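You operate a simulated robot arm through the tools that you are given. There is no shell and no other tool. Be economical: measure what you need, move in short steps, check, and stop when the job is done.

Carry out the task below with a simulated robot arm. There is one attempt and no reset: what you move stays moved.

## Task
Pull the tape sample to 20 N and log it, then slacken and unclamp it.
Fine: clamp it first; the pull knob ends at 0; the tape stays whole.

It is judged by the outcome, as a careful person would: the job done as asked, and still so three seconds after it is handed in. It fails if anything else is knocked over, pushed out of place, dropped, spilled or broken.

## Robot
A 7-joint arm with a two-finger parallel gripper, fixed in place. Base frame: the origin is at the foot of the arm, x ahead of it, y to its left, z up. Lengths are in mm, angles in rad, forces in N, time in s.
With the tool pointing down near the work surface it reaches from about 240 to 620 mm from the base axis. Its first joint turns from -1.152 to 1.152 rad. Payload 2.6 kg.
The TCP is the grasp point between the finger pads, 30 mm short of the fingertips. In the tool frame z runs along the fingers and y along their closing line. Largest opening 94 mm; finger width 28, thickness 10; the body of the gripper, 50 by 96 mm, starts 55 mm behind the TCP.
Orientation is that of the tool frame in the base frame, as [roll, pitch, yaw] about the fixed x, y, z axes, in that order (R = Rz(yaw) Ry(pitch) Rx(roll)). With the fingers straight down and closing along the base's y, the tool's x points along the base's -x, its y along +y and its z along -z.

## Interface
- The arm moves only by the tool play_rows. Its arguments are lists of equal length, an entry for each row: "rotation": the turn, a rotation vector about the base's x, y, z in degrees, a list of three; "translation": the shift along the base's x, y, z in mm, a list of three; "fingers": the finger opening in mm, from 0 to 94. In form: {"rotation": [[ax, ay, az], ...], "translation": [[dx, dy, dz], ...], "fingers": [fingers, ...]}. A call has 1 to 10 rows; each row is the pose to reach, as a shift and turn from the pose commanded when the call began. Rows are played at 5 a second. More than 50 mm and 0.15 rad between two rows, or a gripper value outside its range, and nothing of the call is played. Where a pose cannot be reached the arm comes as near as it can. A force on the tool above 70 N (or 10 N above the force at the start of the call, whichever is more), or a blocked arm, ends the call early, and 0.2 s more pass. Each finger travels about 72 mm/s and halts on what it meets, pressing with about 38 N; the grip force reading is that of the motor and also rises with nothing between the fingers. The clock runs only during rows and for 0.2 s after the last one: add rows that repeat a pose to give the fingers time. The reply holds the time, the measured pose of the TCP, the force on the tool along the base axes, the opening and the grip force, in the units named above and with some noise, and new pictures: "views" is both (left out), scene, wrist or none.
- Cameras (640 x 400 px; columns grow to the right, rows downward): "scene" is fixed at [19.6, 416, 571.5]; the picture's right is [-0.91, -0.42, 0.00], its down [-0.21, 0.44, -0.87] and it looks along [0.37, -0.79, -0.49] (base axes); focal length 227 px, centre (320, 200). "wrist" rides on the gripper at [76, 14, -102] in the tool frame; the picture's right is [-0.18, 0.98, 0.00], its down [-0.75, -0.14, -0.64] and it looks along [-0.63, -0.12, 0.77] (tool axes); focal length 243 px, centre (320, 200). There is no depth. A picture from a camera that has moved, and an enlarged one, comes with that camera's place and axes in the base frame and with its lens.
- close_up(camera, box): a new picture of the part [left, top, right, bottom] of that camera's present view, enlarged. No time passes.
- finish_job(): hands the job in; it is judged then, once.

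Work in short steps. Places have to be worked out from the pictures, the camera data and where the tool is seen: move nearer, look again, correct. Check each grasp and each placing, and mend what went wrong. You have 120 turns and 170 pictures in all, those below and enlarged ones among them. Open the gripper and draw the arm clear of the work before you hand the job in, unless the task says otherwise; then end with one line.

The tools are called after "Emit:" as a command line: name --argument value ..., lists and objects as JSON in quotes. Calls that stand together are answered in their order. play_rows: Moves the arm, as the interface text tells. Its arguments: {"type":"object","properties":{"rotation":{"type":"array","items":{"type":"array","items":{"type":"number"}}},"translation":{"type":"array","items":{"type":"array","items":{"type":"number"}}},"fingers":{"type":"array","items":{"type":"number"}},"views":{"type":"string","enum":["both","scene","wrist","none"]}},"required":["rotation","translation","fingers"]} The other tools are called the same way: close_up (camera, box) takes an enlarged picture of a part of a camera's view; finish_job () hands the job in.

At the start:

```text
clock: 0.0
eef_pos: [339.5, -120.5, 384.7]
tcp_rot: [-3.141, 0.0, -3.141]
contact_force: [-0.6, -0.7, 0.1]
gripper_width: 93.9
gripper_force: 0.0
```

scene: 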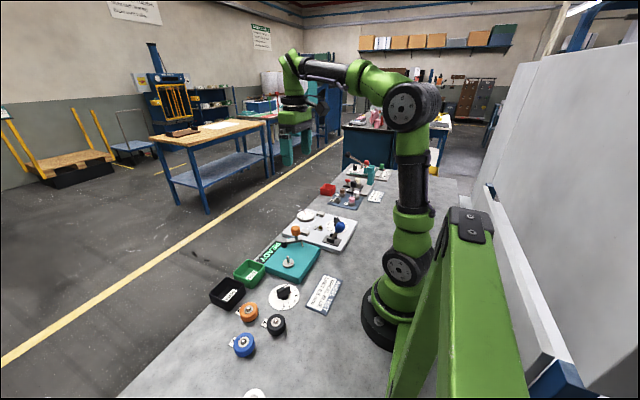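
wrist: 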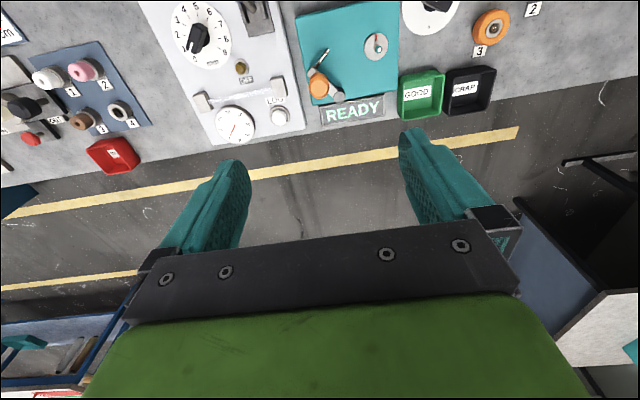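

The wrist view shows a light-grey panel with a dial, knob and LOG button. I'll enlarge both views to find the tape tester.

Emit:
close_up --camera "wrist" --box '[130, 0, 410, 175]'

Emit:
close_up --camera "scene" --box '[200, 140, 440, 290]'

Emit:
close_up --camera "wrist" --box '[0, 0, 280, 175]'

```text
2.29 times, centred on (270, 88) of wrist
camera zoom: at [264.3, -107.5, 487.9], right [0.18, 0.98, 0.0], down [0.75, -0.14, 0.64], along [0.63, -0.12, -0.77], focal length 555 px, centre (434, 457)
```

zoom: 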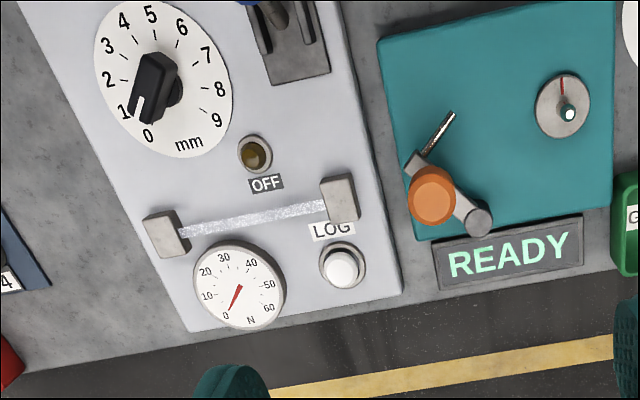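

```text
2.67 times, centred on (320, 215) of scene
camera zoom: at [19.6, 416.0, 571.5], right [-0.91, -0.42, 0.0], down [-0.21, 0.44, -0.87], along [0.37, -0.79, -0.49], focal length 606 px, centre (320, 160)
```

zoom: 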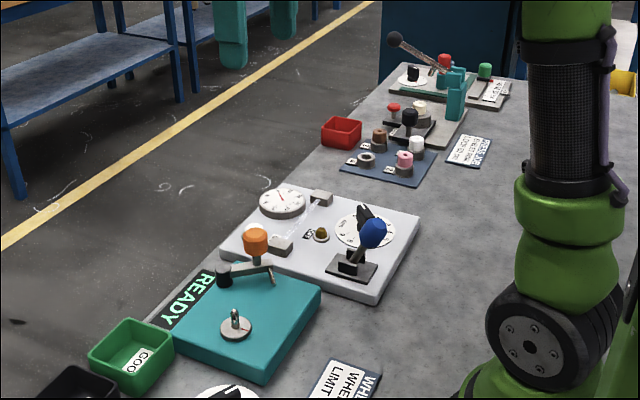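

```text
2.29 times, centred on (140, 88) of wrist
camera zoom: at [264.3, -107.5, 487.9], right [0.18, 0.98, 0.0], down [0.75, -0.14, 0.64], along [0.63, -0.12, -0.77], focal length 555 px, centre (731, 457)
```

zoom: 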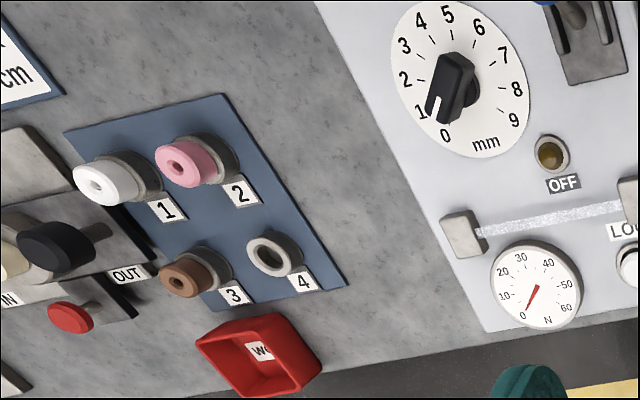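

The tester is the light-grey panel: blue lever (clamp), mm knob (pull), N gauge and LOG button. I'll move over it, staying high, for a better look.

Emit:
play_rows --rotation '[[0, 0, 0], [0, 0, 0], [0, 0, 0], [0, 0, 0], [0, 0, 0]]' --translation '[[-15, -30, -10], [-30, -60, -20], [-45, -90, -30], [-60, -120, -40], [-60, -120, -40]]' --fingers '[94, 94, 94, 94, 94]'

Emit:
close_up --camera "wrist" --box '[170, 0, 490, 200]'

Emit:
close_up --camera "scene" --box '[275, 200, 371, 260]'

```text
clock: 1.2
eef_pos: [282.3, -241.3, 344.0]
tcp_rot: [3.141, 0.001, -3.14]
contact_force: [-0.5, -0.7, 0.6]
gripper_width: 94.1
gripper_force: 0.1
camera wrist: at [205.4, -228.1, 447.0], right [0.18, 0.98, 0.0], down [0.75, -0.14, 0.64], along [0.63, -0.12, -0.77], focal length 243 px, centre (320, 200)
```

scene: 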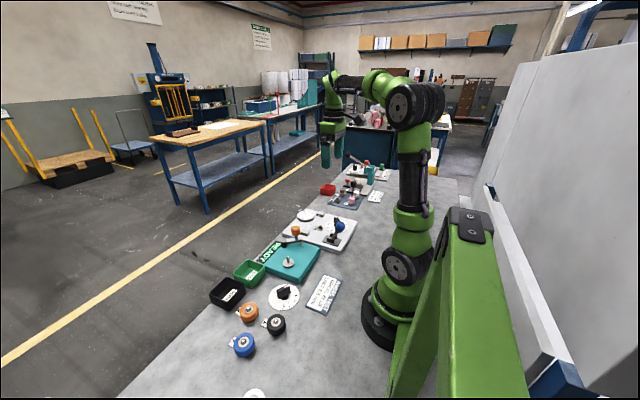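
wrist: 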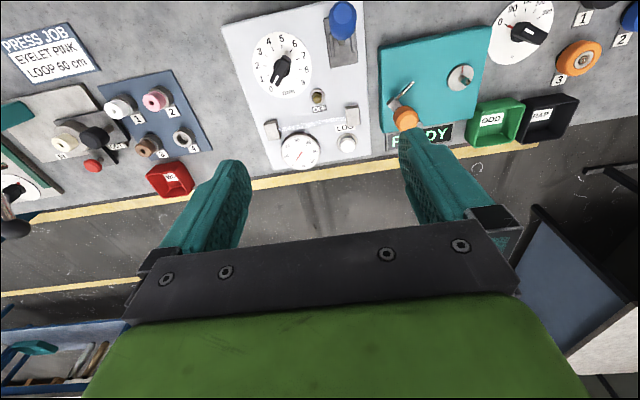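

```text
2.00 times, centred on (330, 100) of wrist
camera zoom: at [205.4, -228.1, 447.0], right [0.18, 0.98, 0.0], down [0.75, -0.14, 0.64], along [0.63, -0.12, -0.77], focal length 485 px, centre (300, 400)
```

zoom: 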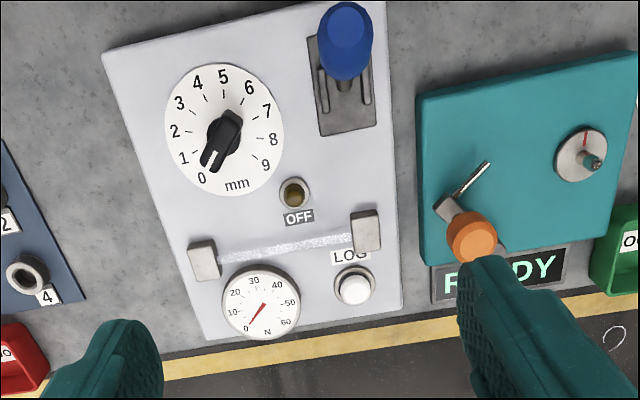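

```text
6.67 times, centred on (323, 230) of scene
camera zoom: at [19.6, 416.0, 571.5], right [-0.91, -0.42, 0.0], down [-0.21, 0.44, -0.87], along [0.37, -0.79, -0.49], focal length 1516 px, centre (300, 0)
```

zoom: 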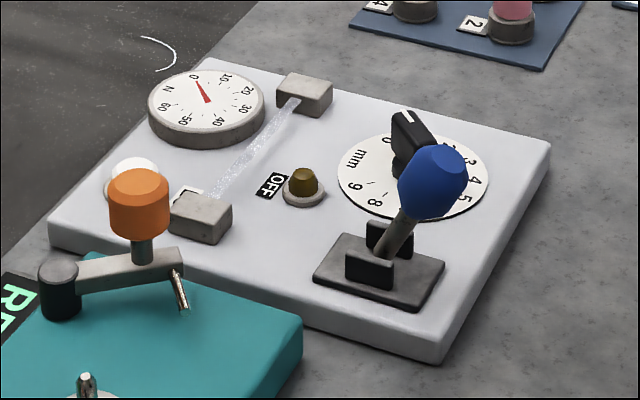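

Estimates: panel top z≈20, lever pivot ≈(259,-207,35) with its knob leaning toward the base at ≈(231,-206,88), pull knob ≈(275,-302), LOG ≈(418,-217). I'll close the fingers and go behind the lever (base side) to push it forward.

Emit:
play_rows --rotation '[[0, 0, 0], [0, 0, 0], [0, 0, 0], [0, 0, 0], [0, 0, 0], [0, 0, 0]]' --translation '[[-24, 9, -30], [-48, 18, -60], [-72, 27, -90], [-97, 35, -120], [-97, 35, -160], [-97, 35, -180]]' --fingers '[0, 0, 0, 0, 0, 0]'

Emit:
close_up --camera "scene" --box '[275, 170, 403, 250]'

```text
clock: 2.6
eef_pos: [183.6, -205.9, 164.4]
tcp_rot: [-3.141, 0.0, -3.141]
contact_force: [0.6, 0.5, -0.1]
gripper_width: 0.0
gripper_force: 33.3
camera wrist: at [107.3, -193.8, 266.0], right [0.18, 0.98, 0.0], down [0.75, -0.14, 0.64], along [0.63, -0.12, -0.77], focal length 243 px, centre (320, 200)
```

scene: 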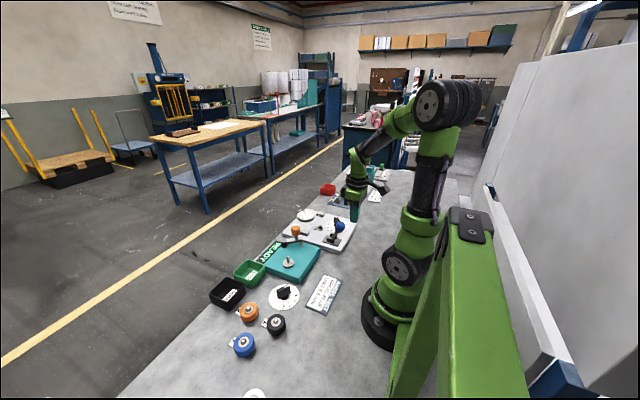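
wrist: 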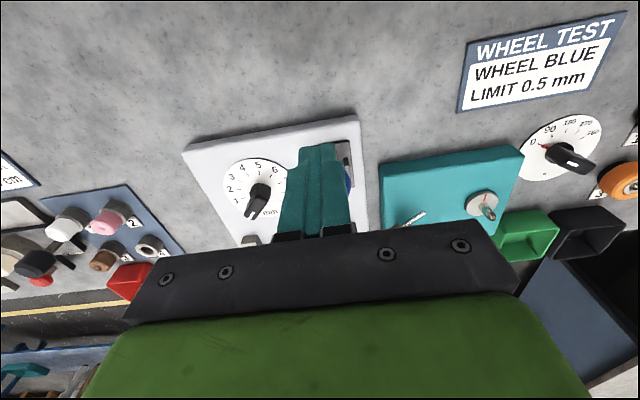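

```text
5.00 times, centred on (339, 210) of scene
camera zoom: at [19.6, 416.0, 571.5], right [-0.91, -0.42, 0.0], down [-0.21, 0.44, -0.87], along [0.37, -0.79, -0.49], focal length 1137 px, centre (225, 150)
```

zoom: 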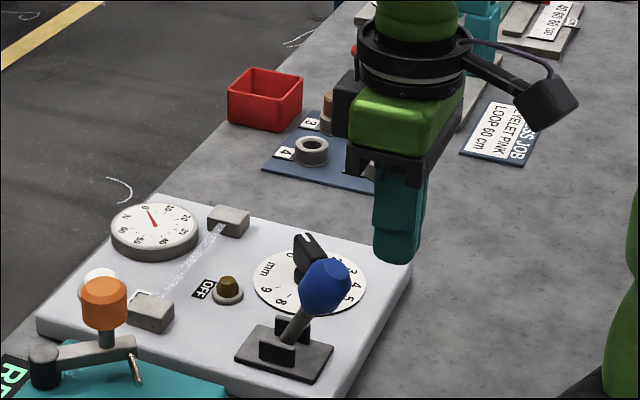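

The lever knob seems centred near y≈-203, just ahead of the fingers. I'll go down behind it and then push forward slowly.

Emit:
play_rows --rotation '[[0, 0, 0], [0, 0, 0], [0, 0, 0], [0, 0, 0]]' --translation '[[0, 3, -25], [0, 3, -50], [0, 3, -62], [0, 3, -62]]' --fingers '[0, 0, 0, 0]' --views "none"

Emit:
close_up --camera "scene" --box '[275, 190, 371, 250]'

```text
clock: 3.6
eef_pos: [182.3, -202.6, 102.4]
tcp_rot: [-3.141, 0.001, -3.141]
contact_force: [0.4, -0.3, 0.2]
gripper_width: 0.0
gripper_force: 33.5
```

```text
6.67 times, centred on (323, 220) of scene
camera zoom: at [19.6, 416.0, 571.5], right [-0.91, -0.42, 0.0], down [-0.21, 0.44, -0.87], along [0.37, -0.79, -0.49], focal length 1516 px, centre (300, 67)
```

zoom: 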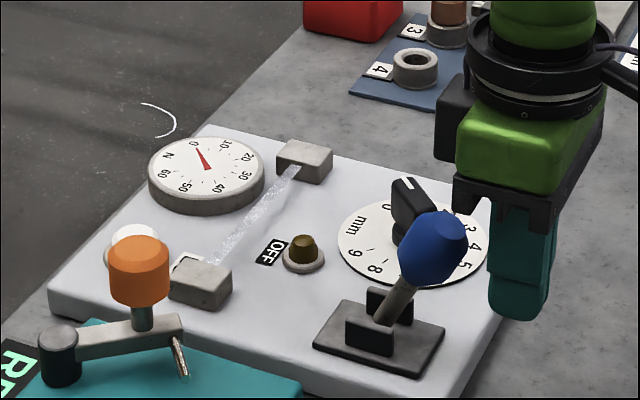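

Fingers sit level with the knob. Pushing forward (+x) in small steps.

Emit:
play_rows --rotation '[[0, 0, 0], [0, 0, 0], [0, 0, 0], [0, 0, 0], [0, 0, 0], [0, 0, 0], [0, 0, 0], [0, 0, 0]]' --translation '[[10, 0, 0], [18, 0, 0], [26, 0, 0], [33, 0, 0], [40, 0, 0], [47, 0, 0], [54, 0, 0], [60, 0, 0]]' --fingers '[0, 0, 0, 0, 0, 0, 0, 0]' --views "none"

Emit:
close_up --camera "scene" --box '[275, 190, 371, 250]'

```text
clock: 5.4
eef_pos: [243.1, -202.8, 103.0]
tcp_rot: [3.141, -0.001, -3.139]
contact_force: [-0.3, 0.6, 0.7]
gripper_width: 0.1
gripper_force: 32.9
```

```text
6.67 times, centred on (323, 220) of scene
camera zoom: at [19.6, 416.0, 571.5], right [-0.91, -0.42, 0.0], down [-0.21, 0.44, -0.87], along [0.37, -0.79, -0.49], focal length 1516 px, centre (300, 67)
```

zoom: 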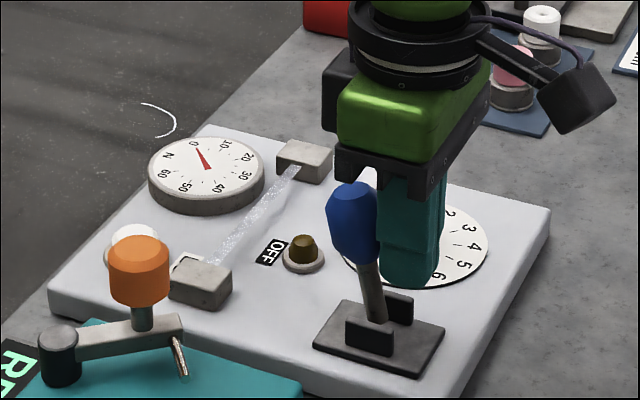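

The lever is moving freely, now past upright. Continuing forward.

Emit:
play_rows --rotation '[[0, 0, 0], [0, 0, 0], [0, 0, 0], [0, 0, 0], [0, 0, 0], [0, 0, 0], [0, 0, 0]]' --translation '[[5, 0, 0], [10, 0, 0], [15, 0, 0], [20, 0, 0], [25, 0, 0], [30, 0, 0], [30, 0, 0]]' --fingers '[0, 0, 0, 0, 0, 0, 0]' --views "none"

Emit:
close_up --camera "scene" --box '[275, 190, 371, 250]'

```text
clock: 6.6
eef_pos: [256.8, -202.4, 99.6]
tcp_rot: [3.132, -0.021, 3.125]
contact_force: [-5.4, -0.3, 1.9]
gripper_width: 0.0
gripper_force: 32.8
stopped in row 6: the force on the tool passed its limit (the readings are from after the stop); the commanded pose is now the measured one
```

```text
6.67 times, centred on (323, 220) of scene
camera zoom: at [19.6, 416.0, 571.5], right [-0.91, -0.42, 0.0], down [-0.21, 0.44, -0.87], along [0.37, -0.79, -0.49], focal length 1516 px, centre (300, 67)
```

zoom: 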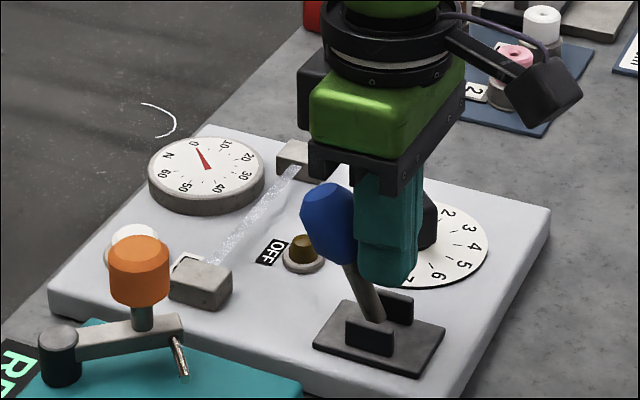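

The lever reached its stop. I'll back off, rise, and check whether it stays and whether the lamp changes.

Emit:
play_rows --rotation '[[0, 0, 0], [0, 0, 0], [0, 0, 0], [0, 0, 0], [0, 0, 0]]' --translation '[[-15, 0, 0], [-30, 0, 10], [-30, -20, 50], [-30, -50, 90], [-30, -80, 120]]' --fingers '[0, 0, 0, 30, 60]' --views "none"

Emit:
close_up --camera "scene" --box '[275, 190, 371, 250]'

Emit:
close_up --camera "wrist" --box '[160, 40, 480, 240]'

```text
clock: 7.8
eef_pos: [227.3, -283.3, 222.1]
tcp_rot: [3.133, -0.021, 3.129]
contact_force: [1.0, -0.3, 0.6]
gripper_width: 60.0
gripper_force: 0.1
```

```text
6.67 times, centred on (323, 220) of scene
camera zoom: at [19.6, 416.0, 571.5], right [-0.91, -0.42, 0.0], down [-0.21, 0.44, -0.87], along [0.37, -0.79, -0.49], focal length 1516 px, centre (300, 67)
```

zoom: 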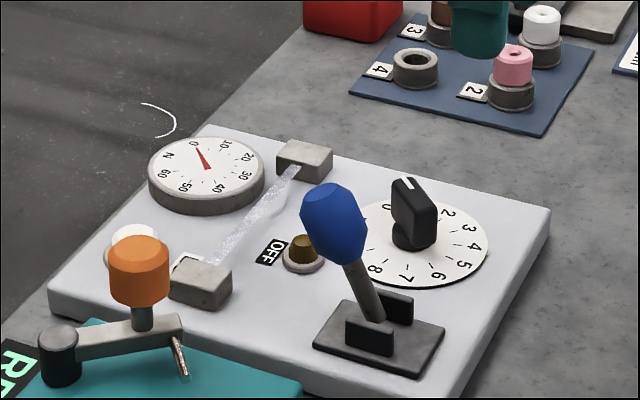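

```text
2.00 times, centred on (320, 140) of wrist
camera zoom: at [153.8, -269.9, 326.4], right [0.2, 0.98, 0.01], down [0.77, -0.16, 0.62], along [0.61, -0.12, -0.78], focal length 485 px, centre (320, 320)
```

zoom: 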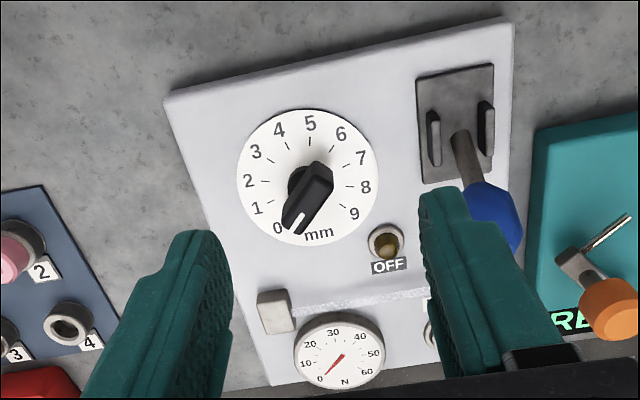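

The lever stays forward (clamped side). The pull knob is at ≈(275,-302), its pointer at 0 along about -43° from +x. I'll square up the tool and move above it, then turn the gripper to match.

Emit:
play_rows --rotation '[[-0.5, -1.2, 0.7], [-0.5, -1.2, 0.7], [-0.5, -1.2, 0.7]]' --translation '[[20, -8, -30], [48, -19, -60], [48, -19, -70]]' --fingers '[50, 50, 50]' --views "none"

Emit:
play_rows --rotation '[[0, 0, -8], [0, 0, -16], [0, 0, -24], [0, 0, -32], [0, 0, -40], [0, 0, -43], [0, 0, -43]]' --translation '[[0, 0, 0], [0, 0, 0], [0, 0, 0], [0, 0, 0], [0, 0, 0], [0, 0, 0], [0, 0, 0]]' --fingers '[50, 50, 50, 50, 50, 50, 50]'

Emit:
close_up --camera "scene" --box '[275, 180, 387, 250]'

```text
clock: 8.6
eef_pos: [275.2, -300.5, 149.7]
tcp_rot: [3.141, 0.0, 3.14]
contact_force: [0.0, 0.0, -0.6]
gripper_width: 49.9
gripper_force: 0.0
```

```text
clock: 10.2
eef_pos: [274.8, -300.9, 151.3]
tcp_rot: [3.14, 0.001, 2.387]
contact_force: [0.4, 0.4, -0.4]
gripper_width: 50.0
gripper_force: 0.0
camera wrist: at [229.9, -240.3, 253.2], right [0.81, 0.59, 0.0], down [0.45, -0.62, 0.64], along [0.38, -0.52, -0.77], focal length 243 px, centre (320, 200)
```

scene: 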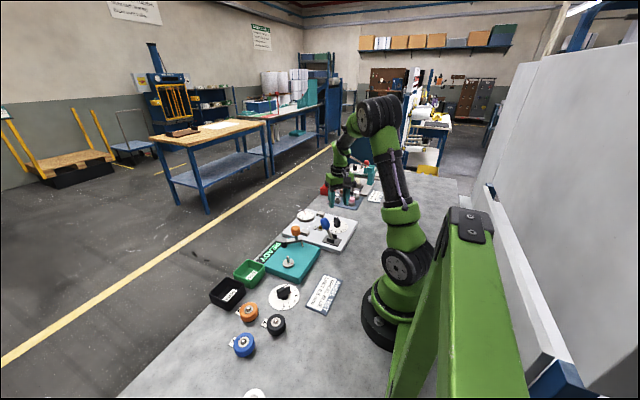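
wrist: 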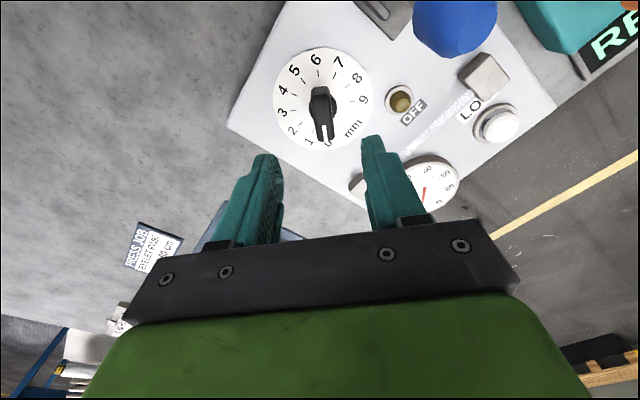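

```text
5.71 times, centred on (331, 215) of scene
camera zoom: at [19.6, 416.0, 571.5], right [-0.91, -0.42, 0.0], down [-0.21, 0.44, -0.87], along [0.37, -0.79, -0.49], focal length 1300 px, centre (257, 114)
```

zoom: 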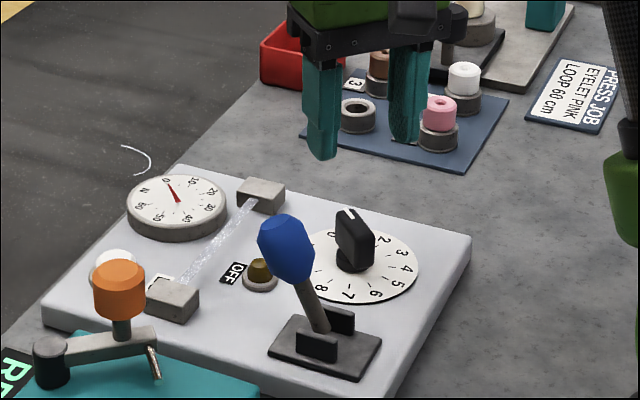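

Alignment looks right (bar at ≈-44°, centre ≈(275,-300)). Descending around the knob.

Emit:
play_rows --rotation '[[0, 0, 0], [0, 0, 0], [0, 0, 0], [0, 0, 0]]' --translation '[[0, 0, -35], [0, 0, -65], [0, 0, -92], [0, 0, -92]]' --fingers '[50, 50, 50, 50]'

Emit:
close_up --camera "scene" --box '[275, 180, 387, 250]'

```text
clock: 11.2
eef_pos: [275.6, -300.6, 56.8]
tcp_rot: [-3.141, -0.001, 2.39]
contact_force: [-0.5, 0.9, 0.1]
gripper_width: 49.9
gripper_force: 0.0
camera wrist: at [230.0, -240.4, 159.9], right [0.81, 0.59, 0.0], down [0.45, -0.62, 0.64], along [0.38, -0.52, -0.77], focal length 243 px, centre (320, 200)
```

scene: 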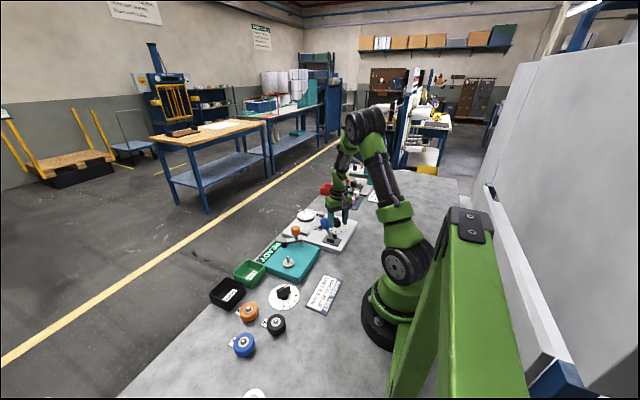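
wrist: 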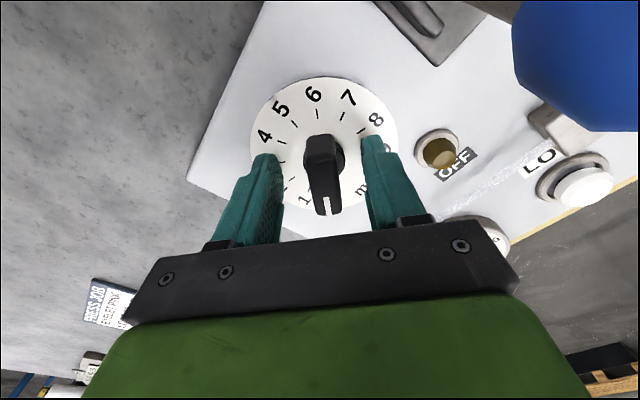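

```text
5.71 times, centred on (331, 215) of scene
camera zoom: at [19.6, 416.0, 571.5], right [-0.91, -0.42, 0.0], down [-0.21, 0.44, -0.87], along [0.37, -0.79, -0.49], focal length 1300 px, centre (257, 114)
```

zoom: 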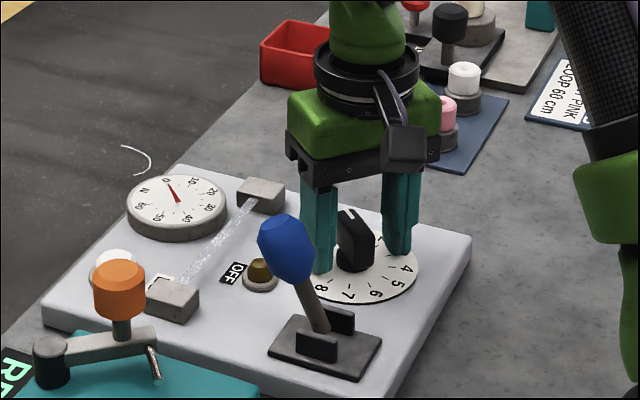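

The knob is centred between the fingers. Closing on it.

Emit:
play_rows --rotation '[[0, 0, 0], [0, 0, 0], [0, 0, 0]]' --translation '[[0, 0, 0], [0, 0, 0], [0, 0, 0]]' --fingers '[30, 14, 8]'

Emit:
close_up --camera "scene" --box '[275, 190, 371, 250]'

```text
clock: 12.0
eef_pos: [275.8, -299.2, 56.7]
tcp_rot: [3.138, -0.001, 2.392]
contact_force: [11.1, 9.1, -3.6]
gripper_width: 25.3
gripper_force: 44.9
camera wrist: at [231.3, -239.0, 160.1], right [0.8, 0.59, 0.0], down [0.45, -0.62, 0.64], along [0.38, -0.51, -0.77], focal length 243 px, centre (320, 200)
```

scene: 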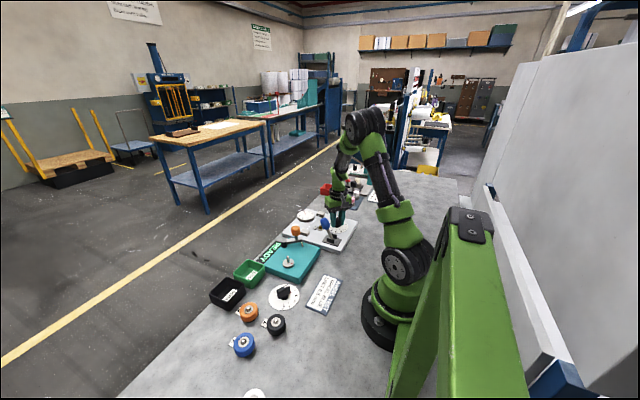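
wrist: 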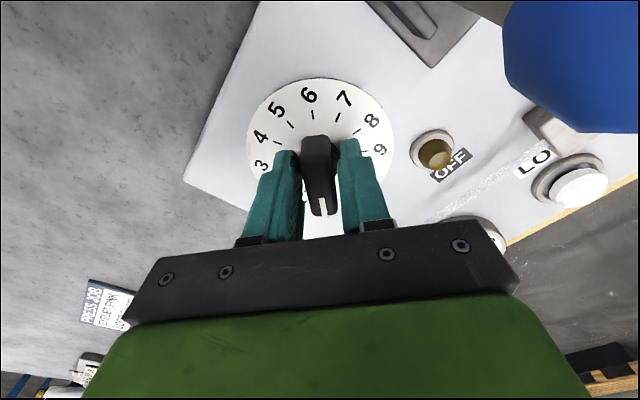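

```text
6.67 times, centred on (323, 220) of scene
camera zoom: at [19.6, 416.0, 571.5], right [-0.91, -0.42, 0.0], down [-0.21, 0.44, -0.87], along [0.37, -0.79, -0.49], focal length 1516 px, centre (300, 67)
```

zoom: 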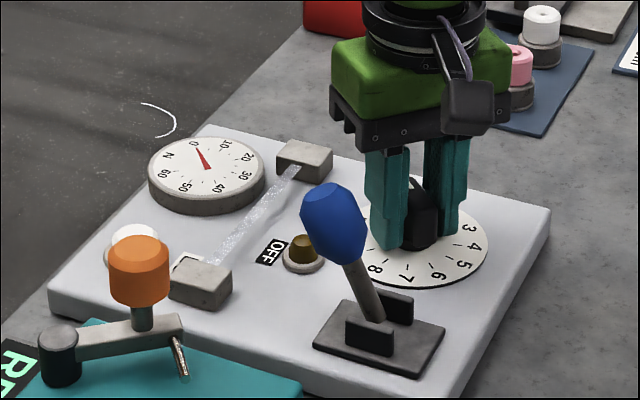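

Opening stopped at 25 mm, so the fingertips hold the round skirt rather than the bar. I'll open, rise 9 mm, shift slightly and regrip the bar.

Emit:
play_rows --rotation '[[0, 0, 0], [0, 0, 0], [0, 0, 0], [0, 0, 0], [0, 0, 0], [0, 0, 0]]' --translation '[[0, 0, 0], [0.7, 0.7, 5], [0.7, 0.7, 9], [0.7, 0.7, 9], [0.7, 0.7, 9], [0.7, 0.7, 9]]' --fingers '[36, 36, 30, 16, 8, 6]'

Emit:
close_up --camera "scene" --box '[275, 190, 371, 250]'

```text
clock: 13.4
eef_pos: [276.8, -299.2, 66.4]
tcp_rot: [-3.142, -0.001, 2.391]
contact_force: [6.3, 8.0, -0.7]
gripper_width: 15.9
gripper_force: 44.9
camera wrist: at [231.3, -238.7, 169.6], right [0.81, 0.59, 0.0], down [0.45, -0.62, 0.64], along [0.38, -0.52, -0.77], focal length 243 px, centre (320, 200)
```

scene: 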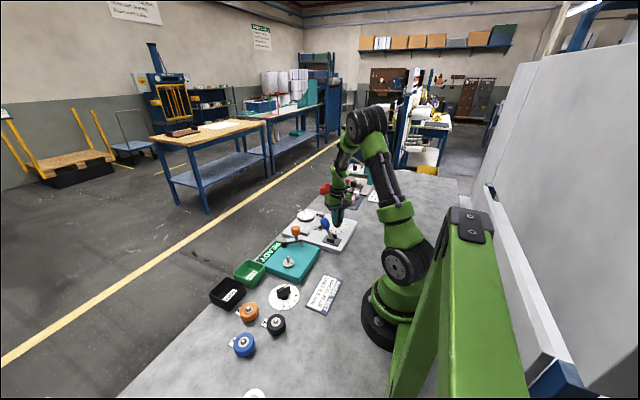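
wrist: 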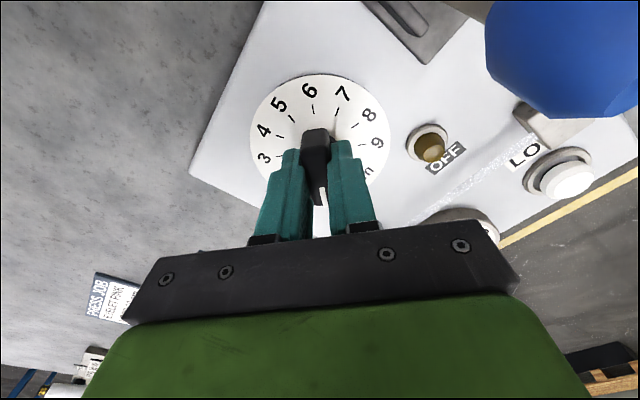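

```text
6.67 times, centred on (323, 220) of scene
camera zoom: at [19.6, 416.0, 571.5], right [-0.91, -0.42, 0.0], down [-0.21, 0.44, -0.87], along [0.37, -0.79, -0.49], focal length 1516 px, centre (300, 67)
```

zoom: 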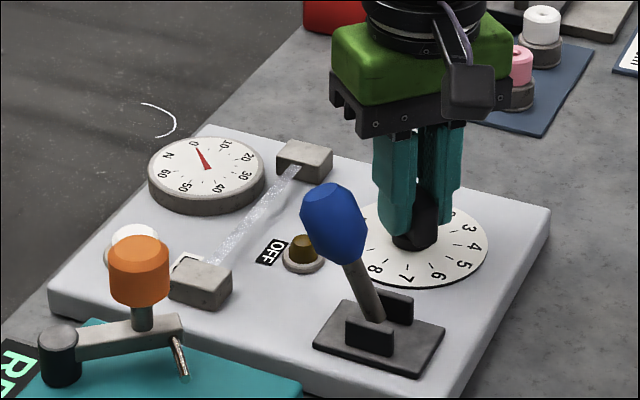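

The bar is gripped (15.9 mm). I'll turn clockwise a small 15° and watch the gauge.

Emit:
play_rows --rotation '[[0, 0, -5], [0, 0, -10], [0, 0, -15], [0, 0, -15]]' --translation '[[0.5, 0.5, 0], [0.5, 0.5, 0], [0.5, 0.5, 0], [0.5, 0.5, 0]]' --fingers '[6, 6, 6, 6]' --views "none"

Emit:
close_up --camera "scene" --box '[275, 200, 355, 250]'

Emit:
close_up --camera "wrist" --box '[200, 60, 520, 260]'

```text
clock: 14.4
eef_pos: [276.2, -297.9, 67.1]
tcp_rot: [3.141, -0.003, 2.127]
contact_force: [4.6, 15.0, -4.2]
gripper_width: 15.9
gripper_force: 45.0
```

```text
8.00 times, centred on (315, 225) of scene
camera zoom: at [19.6, 416.0, 571.5], right [-0.91, -0.42, 0.0], down [-0.21, 0.44, -0.87], along [0.37, -0.79, -0.49], focal length 1819 px, centre (360, 0)
```

zoom: 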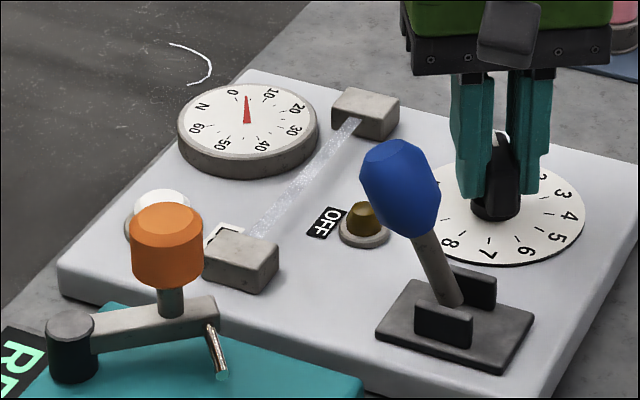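

```text
2.00 times, centred on (360, 160) of wrist
camera zoom: at [249.4, -228.7, 169.6], right [0.93, 0.36, 0.0], down [0.28, -0.72, 0.64], along [0.23, -0.6, -0.77], focal length 485 px, centre (240, 280)
```

zoom: 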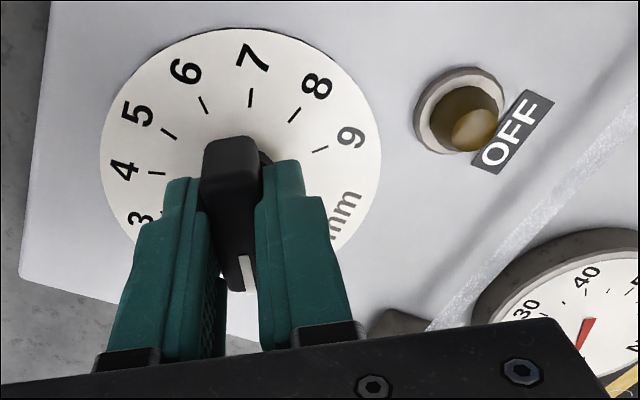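

The gauge rose to about 3–4 N, so the sample is clamped and pulling. Another 30° with a small +y shift to relieve side force.

Emit:
play_rows --rotation '[[0, 0, -6], [0, 0, -12], [0, 0, -18], [0, 0, -24], [0, 0, -30], [0, 0, -30]]' --translation '[[0, 0.8, 0], [0, 0.8, 0], [0, 0.8, 0], [0, 0.8, 0], [0, 0.8, 0], [0, 0.8, 0]]' --fingers '[6, 6, 6, 6, 6, 6]' --views "none"

Emit:
close_up --camera "scene" --box '[290, 205, 338, 235]'

Emit:
close_up --camera "wrist" --box '[200, 60, 520, 260]'

```text
clock: 15.8
eef_pos: [277.0, -298.3, 67.0]
tcp_rot: [3.141, -0.003, 1.605]
contact_force: [16.3, -0.4, -33.4]
gripper_width: 15.8
gripper_force: 45.4
```

```text
13.33 times, centred on (314, 220) of scene
camera zoom: at [19.7, 415.9, 571.6], right [-0.91, -0.42, 0.0], down [-0.21, 0.44, -0.87], along [0.37, -0.79, -0.49], focal length 3032 px, centre (400, -67)
```

zoom: 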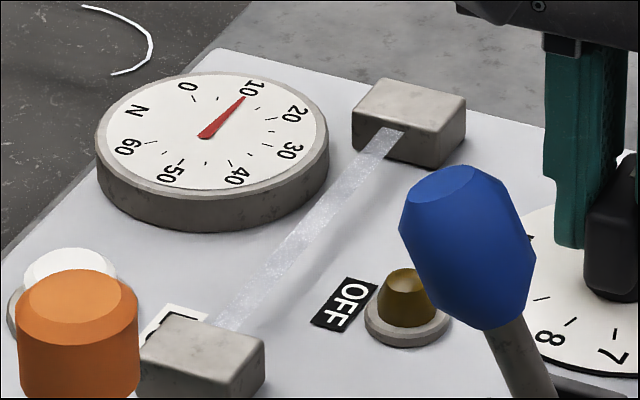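

```text
2.00 times, centred on (360, 160) of wrist
camera zoom: at [289.6, -224.1, 169.7], right [0.99, -0.15, 0.0], down [-0.12, -0.76, 0.64], along [-0.1, -0.63, -0.77], focal length 485 px, centre (240, 280)
```

zoom: 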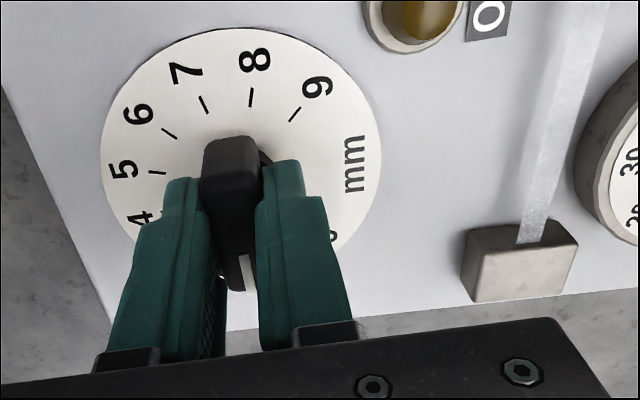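

Gauge ≈10 N after 45° (1.5 mm). I'll turn another 30°, with slight shifts to relieve side loads.

Emit:
play_rows --rotation '[[0, 0, -6], [0, 0, -12], [0, 0, -18], [0, 0, -24], [0, 0, -30], [0, 0, -30]]' --translation '[[0.6, 0, -0.7], [0.6, 0, -0.7], [0.6, 0, -0.7], [0.6, 0, -0.7], [0.6, 0, -0.7], [0.6, 0, -0.7]]' --fingers '[6, 6, 6, 6, 6, 6]' --views "none"

Emit:
close_up --camera "scene" --box '[290, 205, 338, 235]'

```text
clock: 17.2
eef_pos: [277.3, -299.6, 67.3]
tcp_rot: [-3.142, -0.001, 1.079]
contact_force: [8.0, 10.5, -12.2]
gripper_width: 15.7
gripper_force: 44.9
```

```text
13.33 times, centred on (314, 220) of scene
camera zoom: at [19.6, 415.9, 571.5], right [-0.91, -0.42, 0.0], down [-0.21, 0.44, -0.87], along [0.37, -0.79, -0.49], focal length 3032 px, centre (400, -67)
```

zoom: 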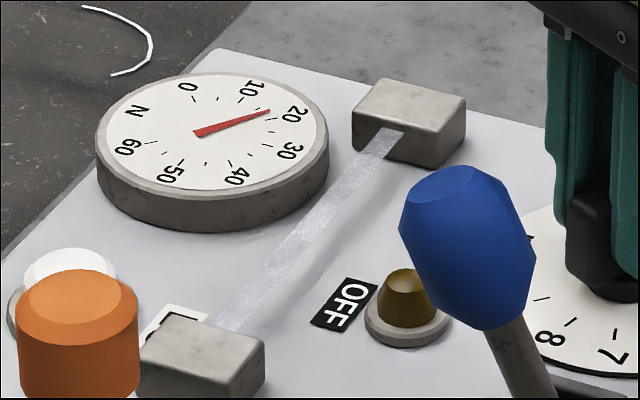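

Gauge ≈17 N. About 14° more needed.

Emit:
play_rows --rotation '[[0, 0, -5], [0, 0, -10], [0, 0, -14], [0, 0, -14]]' --translation '[[0.3, 0.3, -0.4], [0.3, 0.3, -0.4], [0.3, 0.3, -0.4], [0.3, 0.3, -0.4]]' --fingers '[6, 6, 6, 6]' --views "none"

Emit:
close_up --camera "scene" --box '[296, 208, 316, 221]'

Emit:
close_up --camera "wrist" --box '[200, 60, 520, 260]'

```text
clock: 18.2
eef_pos: [277.5, -299.3, 66.6]
tcp_rot: [3.141, 0.0, 0.834]
contact_force: [3.2, 9.5, -1.9]
gripper_width: 15.7
gripper_force: 45.4
```

```text
16.00 times, centred on (306, 214) of scene
camera zoom: at [19.6, 416.0, 571.5], right [-0.91, -0.42, 0.0], down [-0.21, 0.44, -0.87], along [0.37, -0.79, -0.49], focal length 3639 px, centre (544, -32)
```

zoom: 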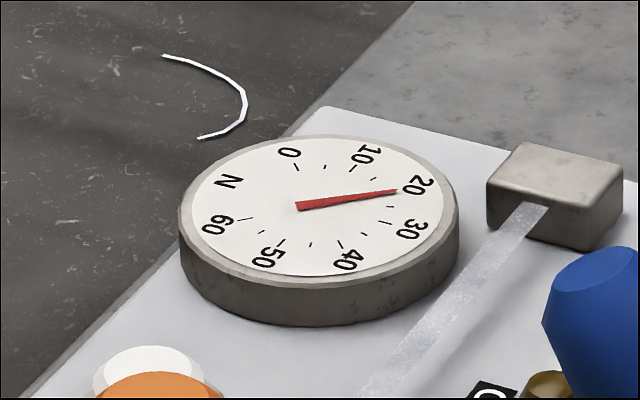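

```text
2.00 times, centred on (360, 160) of wrist
camera zoom: at [340.0, -253.9, 169.8], right [0.6, -0.8, 0.0], down [-0.61, -0.46, 0.64], along [-0.51, -0.39, -0.77], focal length 485 px, centre (240, 280)
```

zoom: 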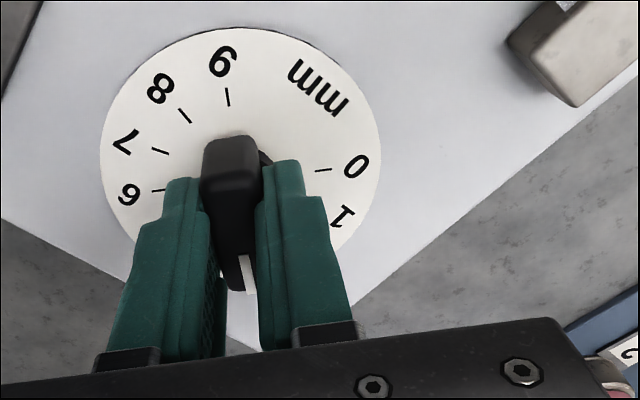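

The needle appears at about 20. I'll enlarge the gauge further before releasing.

Emit:
close_up --camera "scene" --box '[301, 211, 311, 217]'

```text
16.00 times, centred on (306, 214) of scene
camera zoom: at [19.6, 416.0, 571.5], right [-0.91, -0.42, 0.0], down [-0.21, 0.44, -0.87], along [0.37, -0.79, -0.49], focal length 3639 px, centre (544, -24)
```

zoom: 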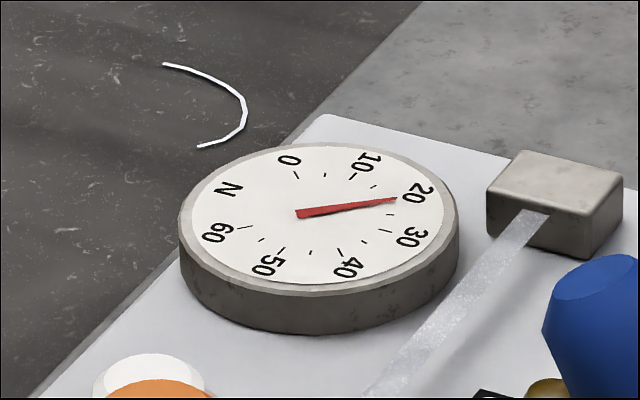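

The 20 tick lies under the needle. I'll release the knob gently and rise, then check the gauge holds.

Emit:
play_rows --rotation '[[0, 0, 0], [0, 0, 0], [0, 0, 0], [0, 0, 0], [0, 0, 0]]' --translation '[[0, 0, 0], [0, 0, 0], [0, 0, 30], [0, 0, 75], [0, 0, 95]]' --fingers '[30, 45, 45, 45, 45]' --views "wrist"

Emit:
close_up --camera "scene" --box '[296, 208, 316, 221]'

Emit:
close_up --camera "wrist" --box '[200, 60, 520, 260]'

```text
clock: 19.4
eef_pos: [277.9, -297.5, 163.2]
tcp_rot: [-3.14, 0.0, 0.836]
contact_force: [-0.3, -0.3, -0.4]
gripper_width: 44.8
gripper_force: 0.0
camera wrist: at [339.8, -252.2, 265.7], right [0.61, -0.8, 0.0], down [-0.61, -0.46, 0.64], along [-0.51, -0.39, -0.77], focal length 243 px, centre (320, 200)
```

wrist: 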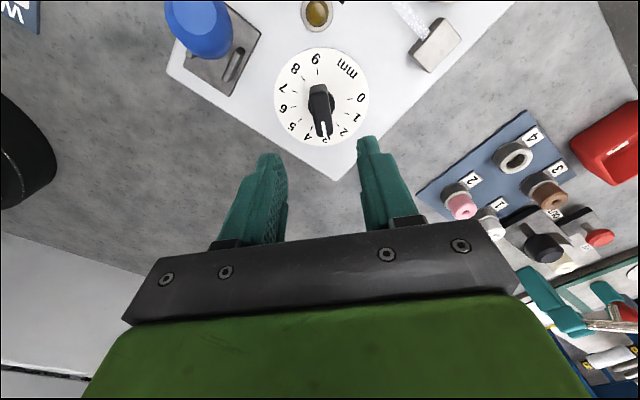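

```text
16.00 times, centred on (306, 214) of scene
camera zoom: at [19.6, 416.0, 571.5], right [-0.91, -0.42, 0.0], down [-0.21, 0.44, -0.87], along [0.37, -0.79, -0.49], focal length 3639 px, centre (544, -32)
```

zoom: 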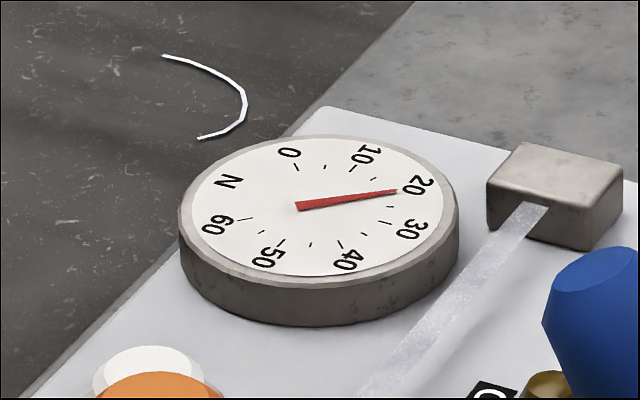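

```text
2.00 times, centred on (360, 160) of wrist
camera zoom: at [339.8, -252.2, 265.7], right [0.61, -0.8, 0.0], down [-0.61, -0.46, 0.64], along [-0.51, -0.39, -0.77], focal length 485 px, centre (240, 280)
```

zoom: 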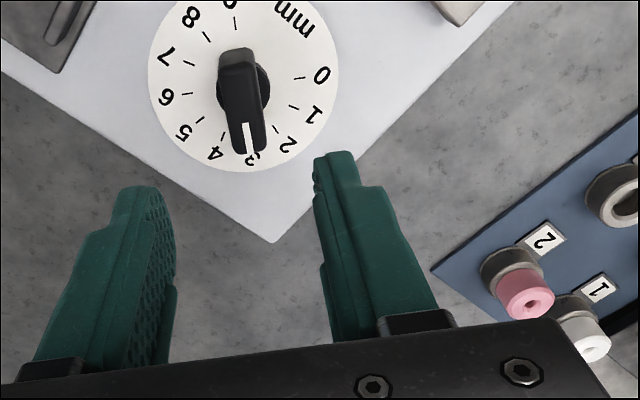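

The gauge holds at 20 N with the knob near 3. Now I'll close the fingers and go above the LOG button, keeping this gripper angle, and look.

Emit:
play_rows --rotation '[[0, 0, 0], [0, 0, 0], [0, 0, 0], [0, 0, 0], [0, 0, 0]]' --translation '[[35, 15, 0], [75, 32, 0], [110, 60, 0], [140, 80, 0], [140, 80, 0]]' --fingers '[0, 0, 0, 0, 0]'

Emit:
close_up --camera "scene" --box '[275, 180, 371, 240]'

```text
clock: 20.6
eef_pos: [416.8, -218.1, 162.0]
tcp_rot: [3.141, 0.0, 0.837]
contact_force: [0.1, 0.1, -0.6]
gripper_width: 0.1
gripper_force: 32.8
camera wrist: at [479.8, -172.1, 265.0], right [0.61, -0.8, 0.0], down [-0.61, -0.46, 0.64], along [-0.51, -0.39, -0.77], focal length 243 px, centre (320, 200)
```

scene: 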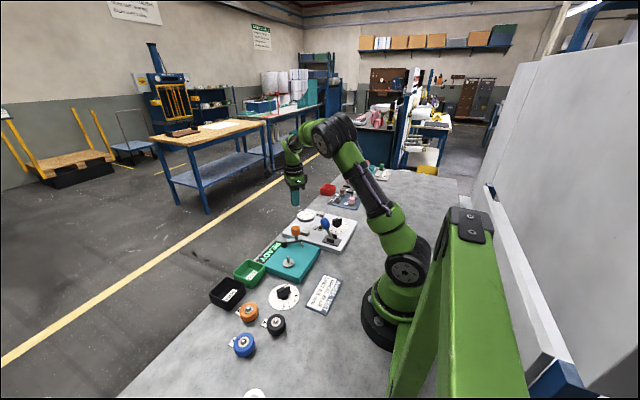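
wrist: 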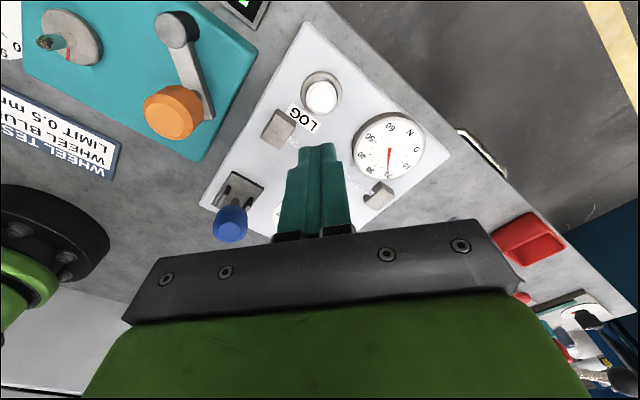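

```text
6.67 times, centred on (323, 210) of scene
camera zoom: at [19.6, 416.0, 571.5], right [-0.91, -0.42, 0.0], down [-0.21, 0.44, -0.87], along [0.37, -0.79, -0.49], focal length 1516 px, centre (300, 133)
```

zoom: 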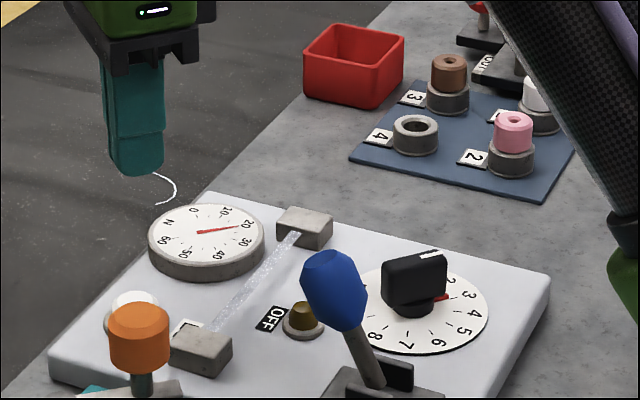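

The LOG button resolves to ≈(425,-215). I'll centre over it and descend to just above.

Emit:
play_rows --rotation '[[0, 0, 0], [0, 0, 0], [0, 0, 0], [0, 0, 0]]' --translation '[[8, 2.7, -20], [8, 2.7, -55], [8, 2.7, -80], [8, 2.7, -86]]' --fingers '[0, 0, 0, 0]' --views "wrist"

Emit:
close_up --camera "scene" --box '[275, 190, 355, 240]'

```text
clock: 21.6
eef_pos: [424.9, -215.9, 74.2]
tcp_rot: [-3.14, 0.001, 0.835]
contact_force: [0.1, -0.5, 0.1]
gripper_width: 0.0
gripper_force: 33.2
camera wrist: at [487.7, -170.9, 177.2], right [0.61, -0.8, 0.0], down [-0.61, -0.46, 0.64], along [-0.51, -0.39, -0.77], focal length 243 px, centre (320, 200)
```

wrist: 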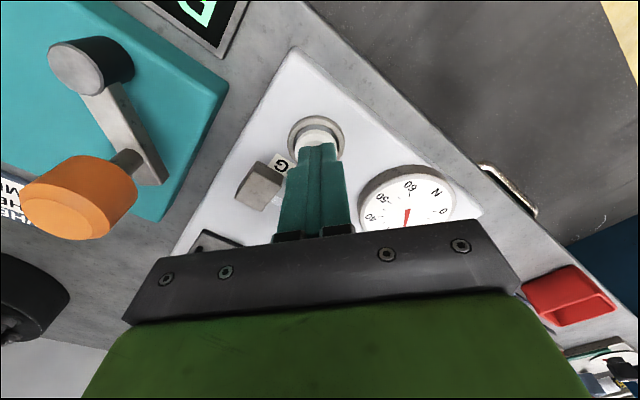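

```text
8.00 times, centred on (315, 215) of scene
camera zoom: at [19.6, 416.0, 571.5], right [-0.91, -0.42, 0.0], down [-0.21, 0.44, -0.87], along [0.37, -0.79, -0.49], focal length 1819 px, centre (360, 80)
```

zoom: 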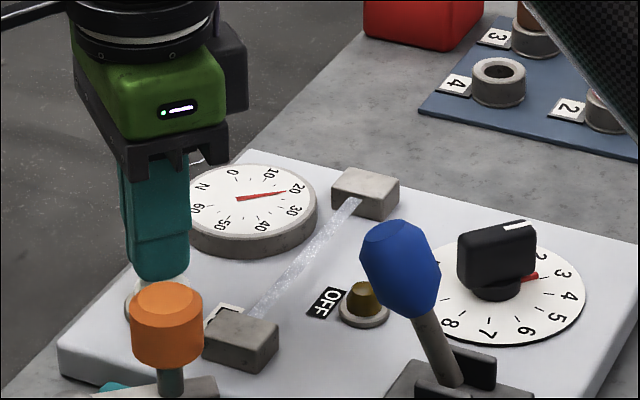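

Fingertips sit right above the button. Pressing down in small steps.

Emit:
play_rows --rotation '[[0, 0, 0], [0, 0, 0], [0, 0, 0], [0, 0, 0]]' --translation '[[0, 0, -3], [0, 0, -6], [0, 0, -8], [0, 0, -10]]' --fingers '[0, 0, 0, 0]' --views "none"

Emit:
close_up --camera "scene" --box '[275, 190, 355, 240]'

```text
clock: 22.6
eef_pos: [425.3, -216.3, 65.6]
tcp_rot: [3.14, 0.0, 0.835]
contact_force: [2.4, 0.4, 3.3]
gripper_width: 0.0
gripper_force: 33.2
```

```text
8.00 times, centred on (315, 215) of scene
camera zoom: at [19.6, 416.0, 571.5], right [-0.91, -0.42, 0.0], down [-0.21, 0.44, -0.87], along [0.37, -0.79, -0.49], focal length 1819 px, centre (360, 80)
```

zoom: 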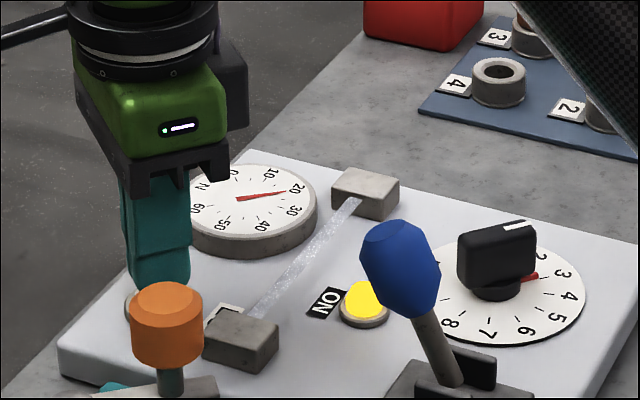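

The lamp turned ON: logged. I'll rise straight up and return above the knob with the fingers open.

Emit:
play_rows --rotation '[[0, 0, 0], [0, 0, 0], [0, 0, 0], [0, 0, 0], [0, 0, 0], [0, 0, 0], [0, 0, 0], [0, 0, 0]]' --translation '[[0, 0, 30], [0, 0, 70], [0, 0, 96], [-38, -22, 96], [-73, -50, 96], [-113, -67, 96], [-147.5, -81.8, 96], [-147.5, -81.8, 96]]' --fingers '[0, 0, 0, 10, 30, 45, 45, 45]' --views "wrist"

Emit:
close_up --camera "scene" --box '[275, 190, 371, 250]'

```text
clock: 24.4
eef_pos: [277.9, -298.6, 162.2]
tcp_rot: [-3.141, 0.0, 0.837]
contact_force: [0.8, 0.2, 0.4]
gripper_width: 45.2
gripper_force: 0.0
camera wrist: at [340.8, -253.1, 265.0], right [0.61, -0.8, 0.0], down [-0.61, -0.46, 0.64], along [-0.51, -0.39, -0.77], focal length 243 px, centre (320, 200)
```

wrist: 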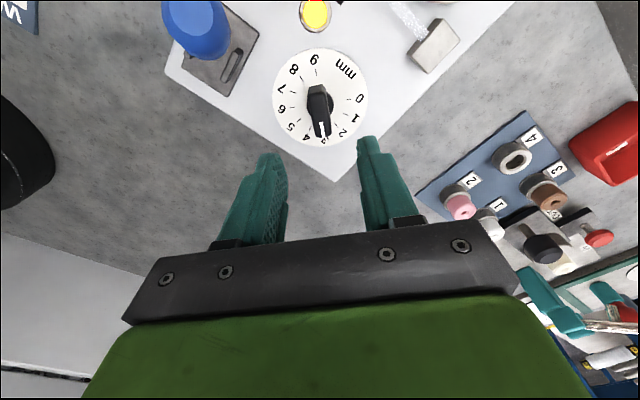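

```text
6.67 times, centred on (323, 220) of scene
camera zoom: at [19.6, 416.0, 571.5], right [-0.91, -0.42, 0.0], down [-0.21, 0.44, -0.87], along [0.37, -0.79, -0.49], focal length 1516 px, centre (300, 67)
```

zoom: 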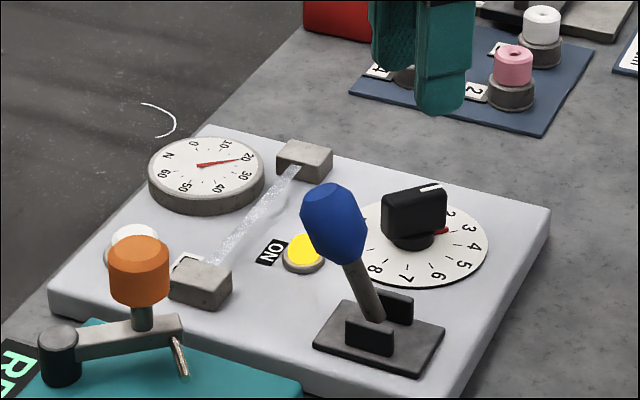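

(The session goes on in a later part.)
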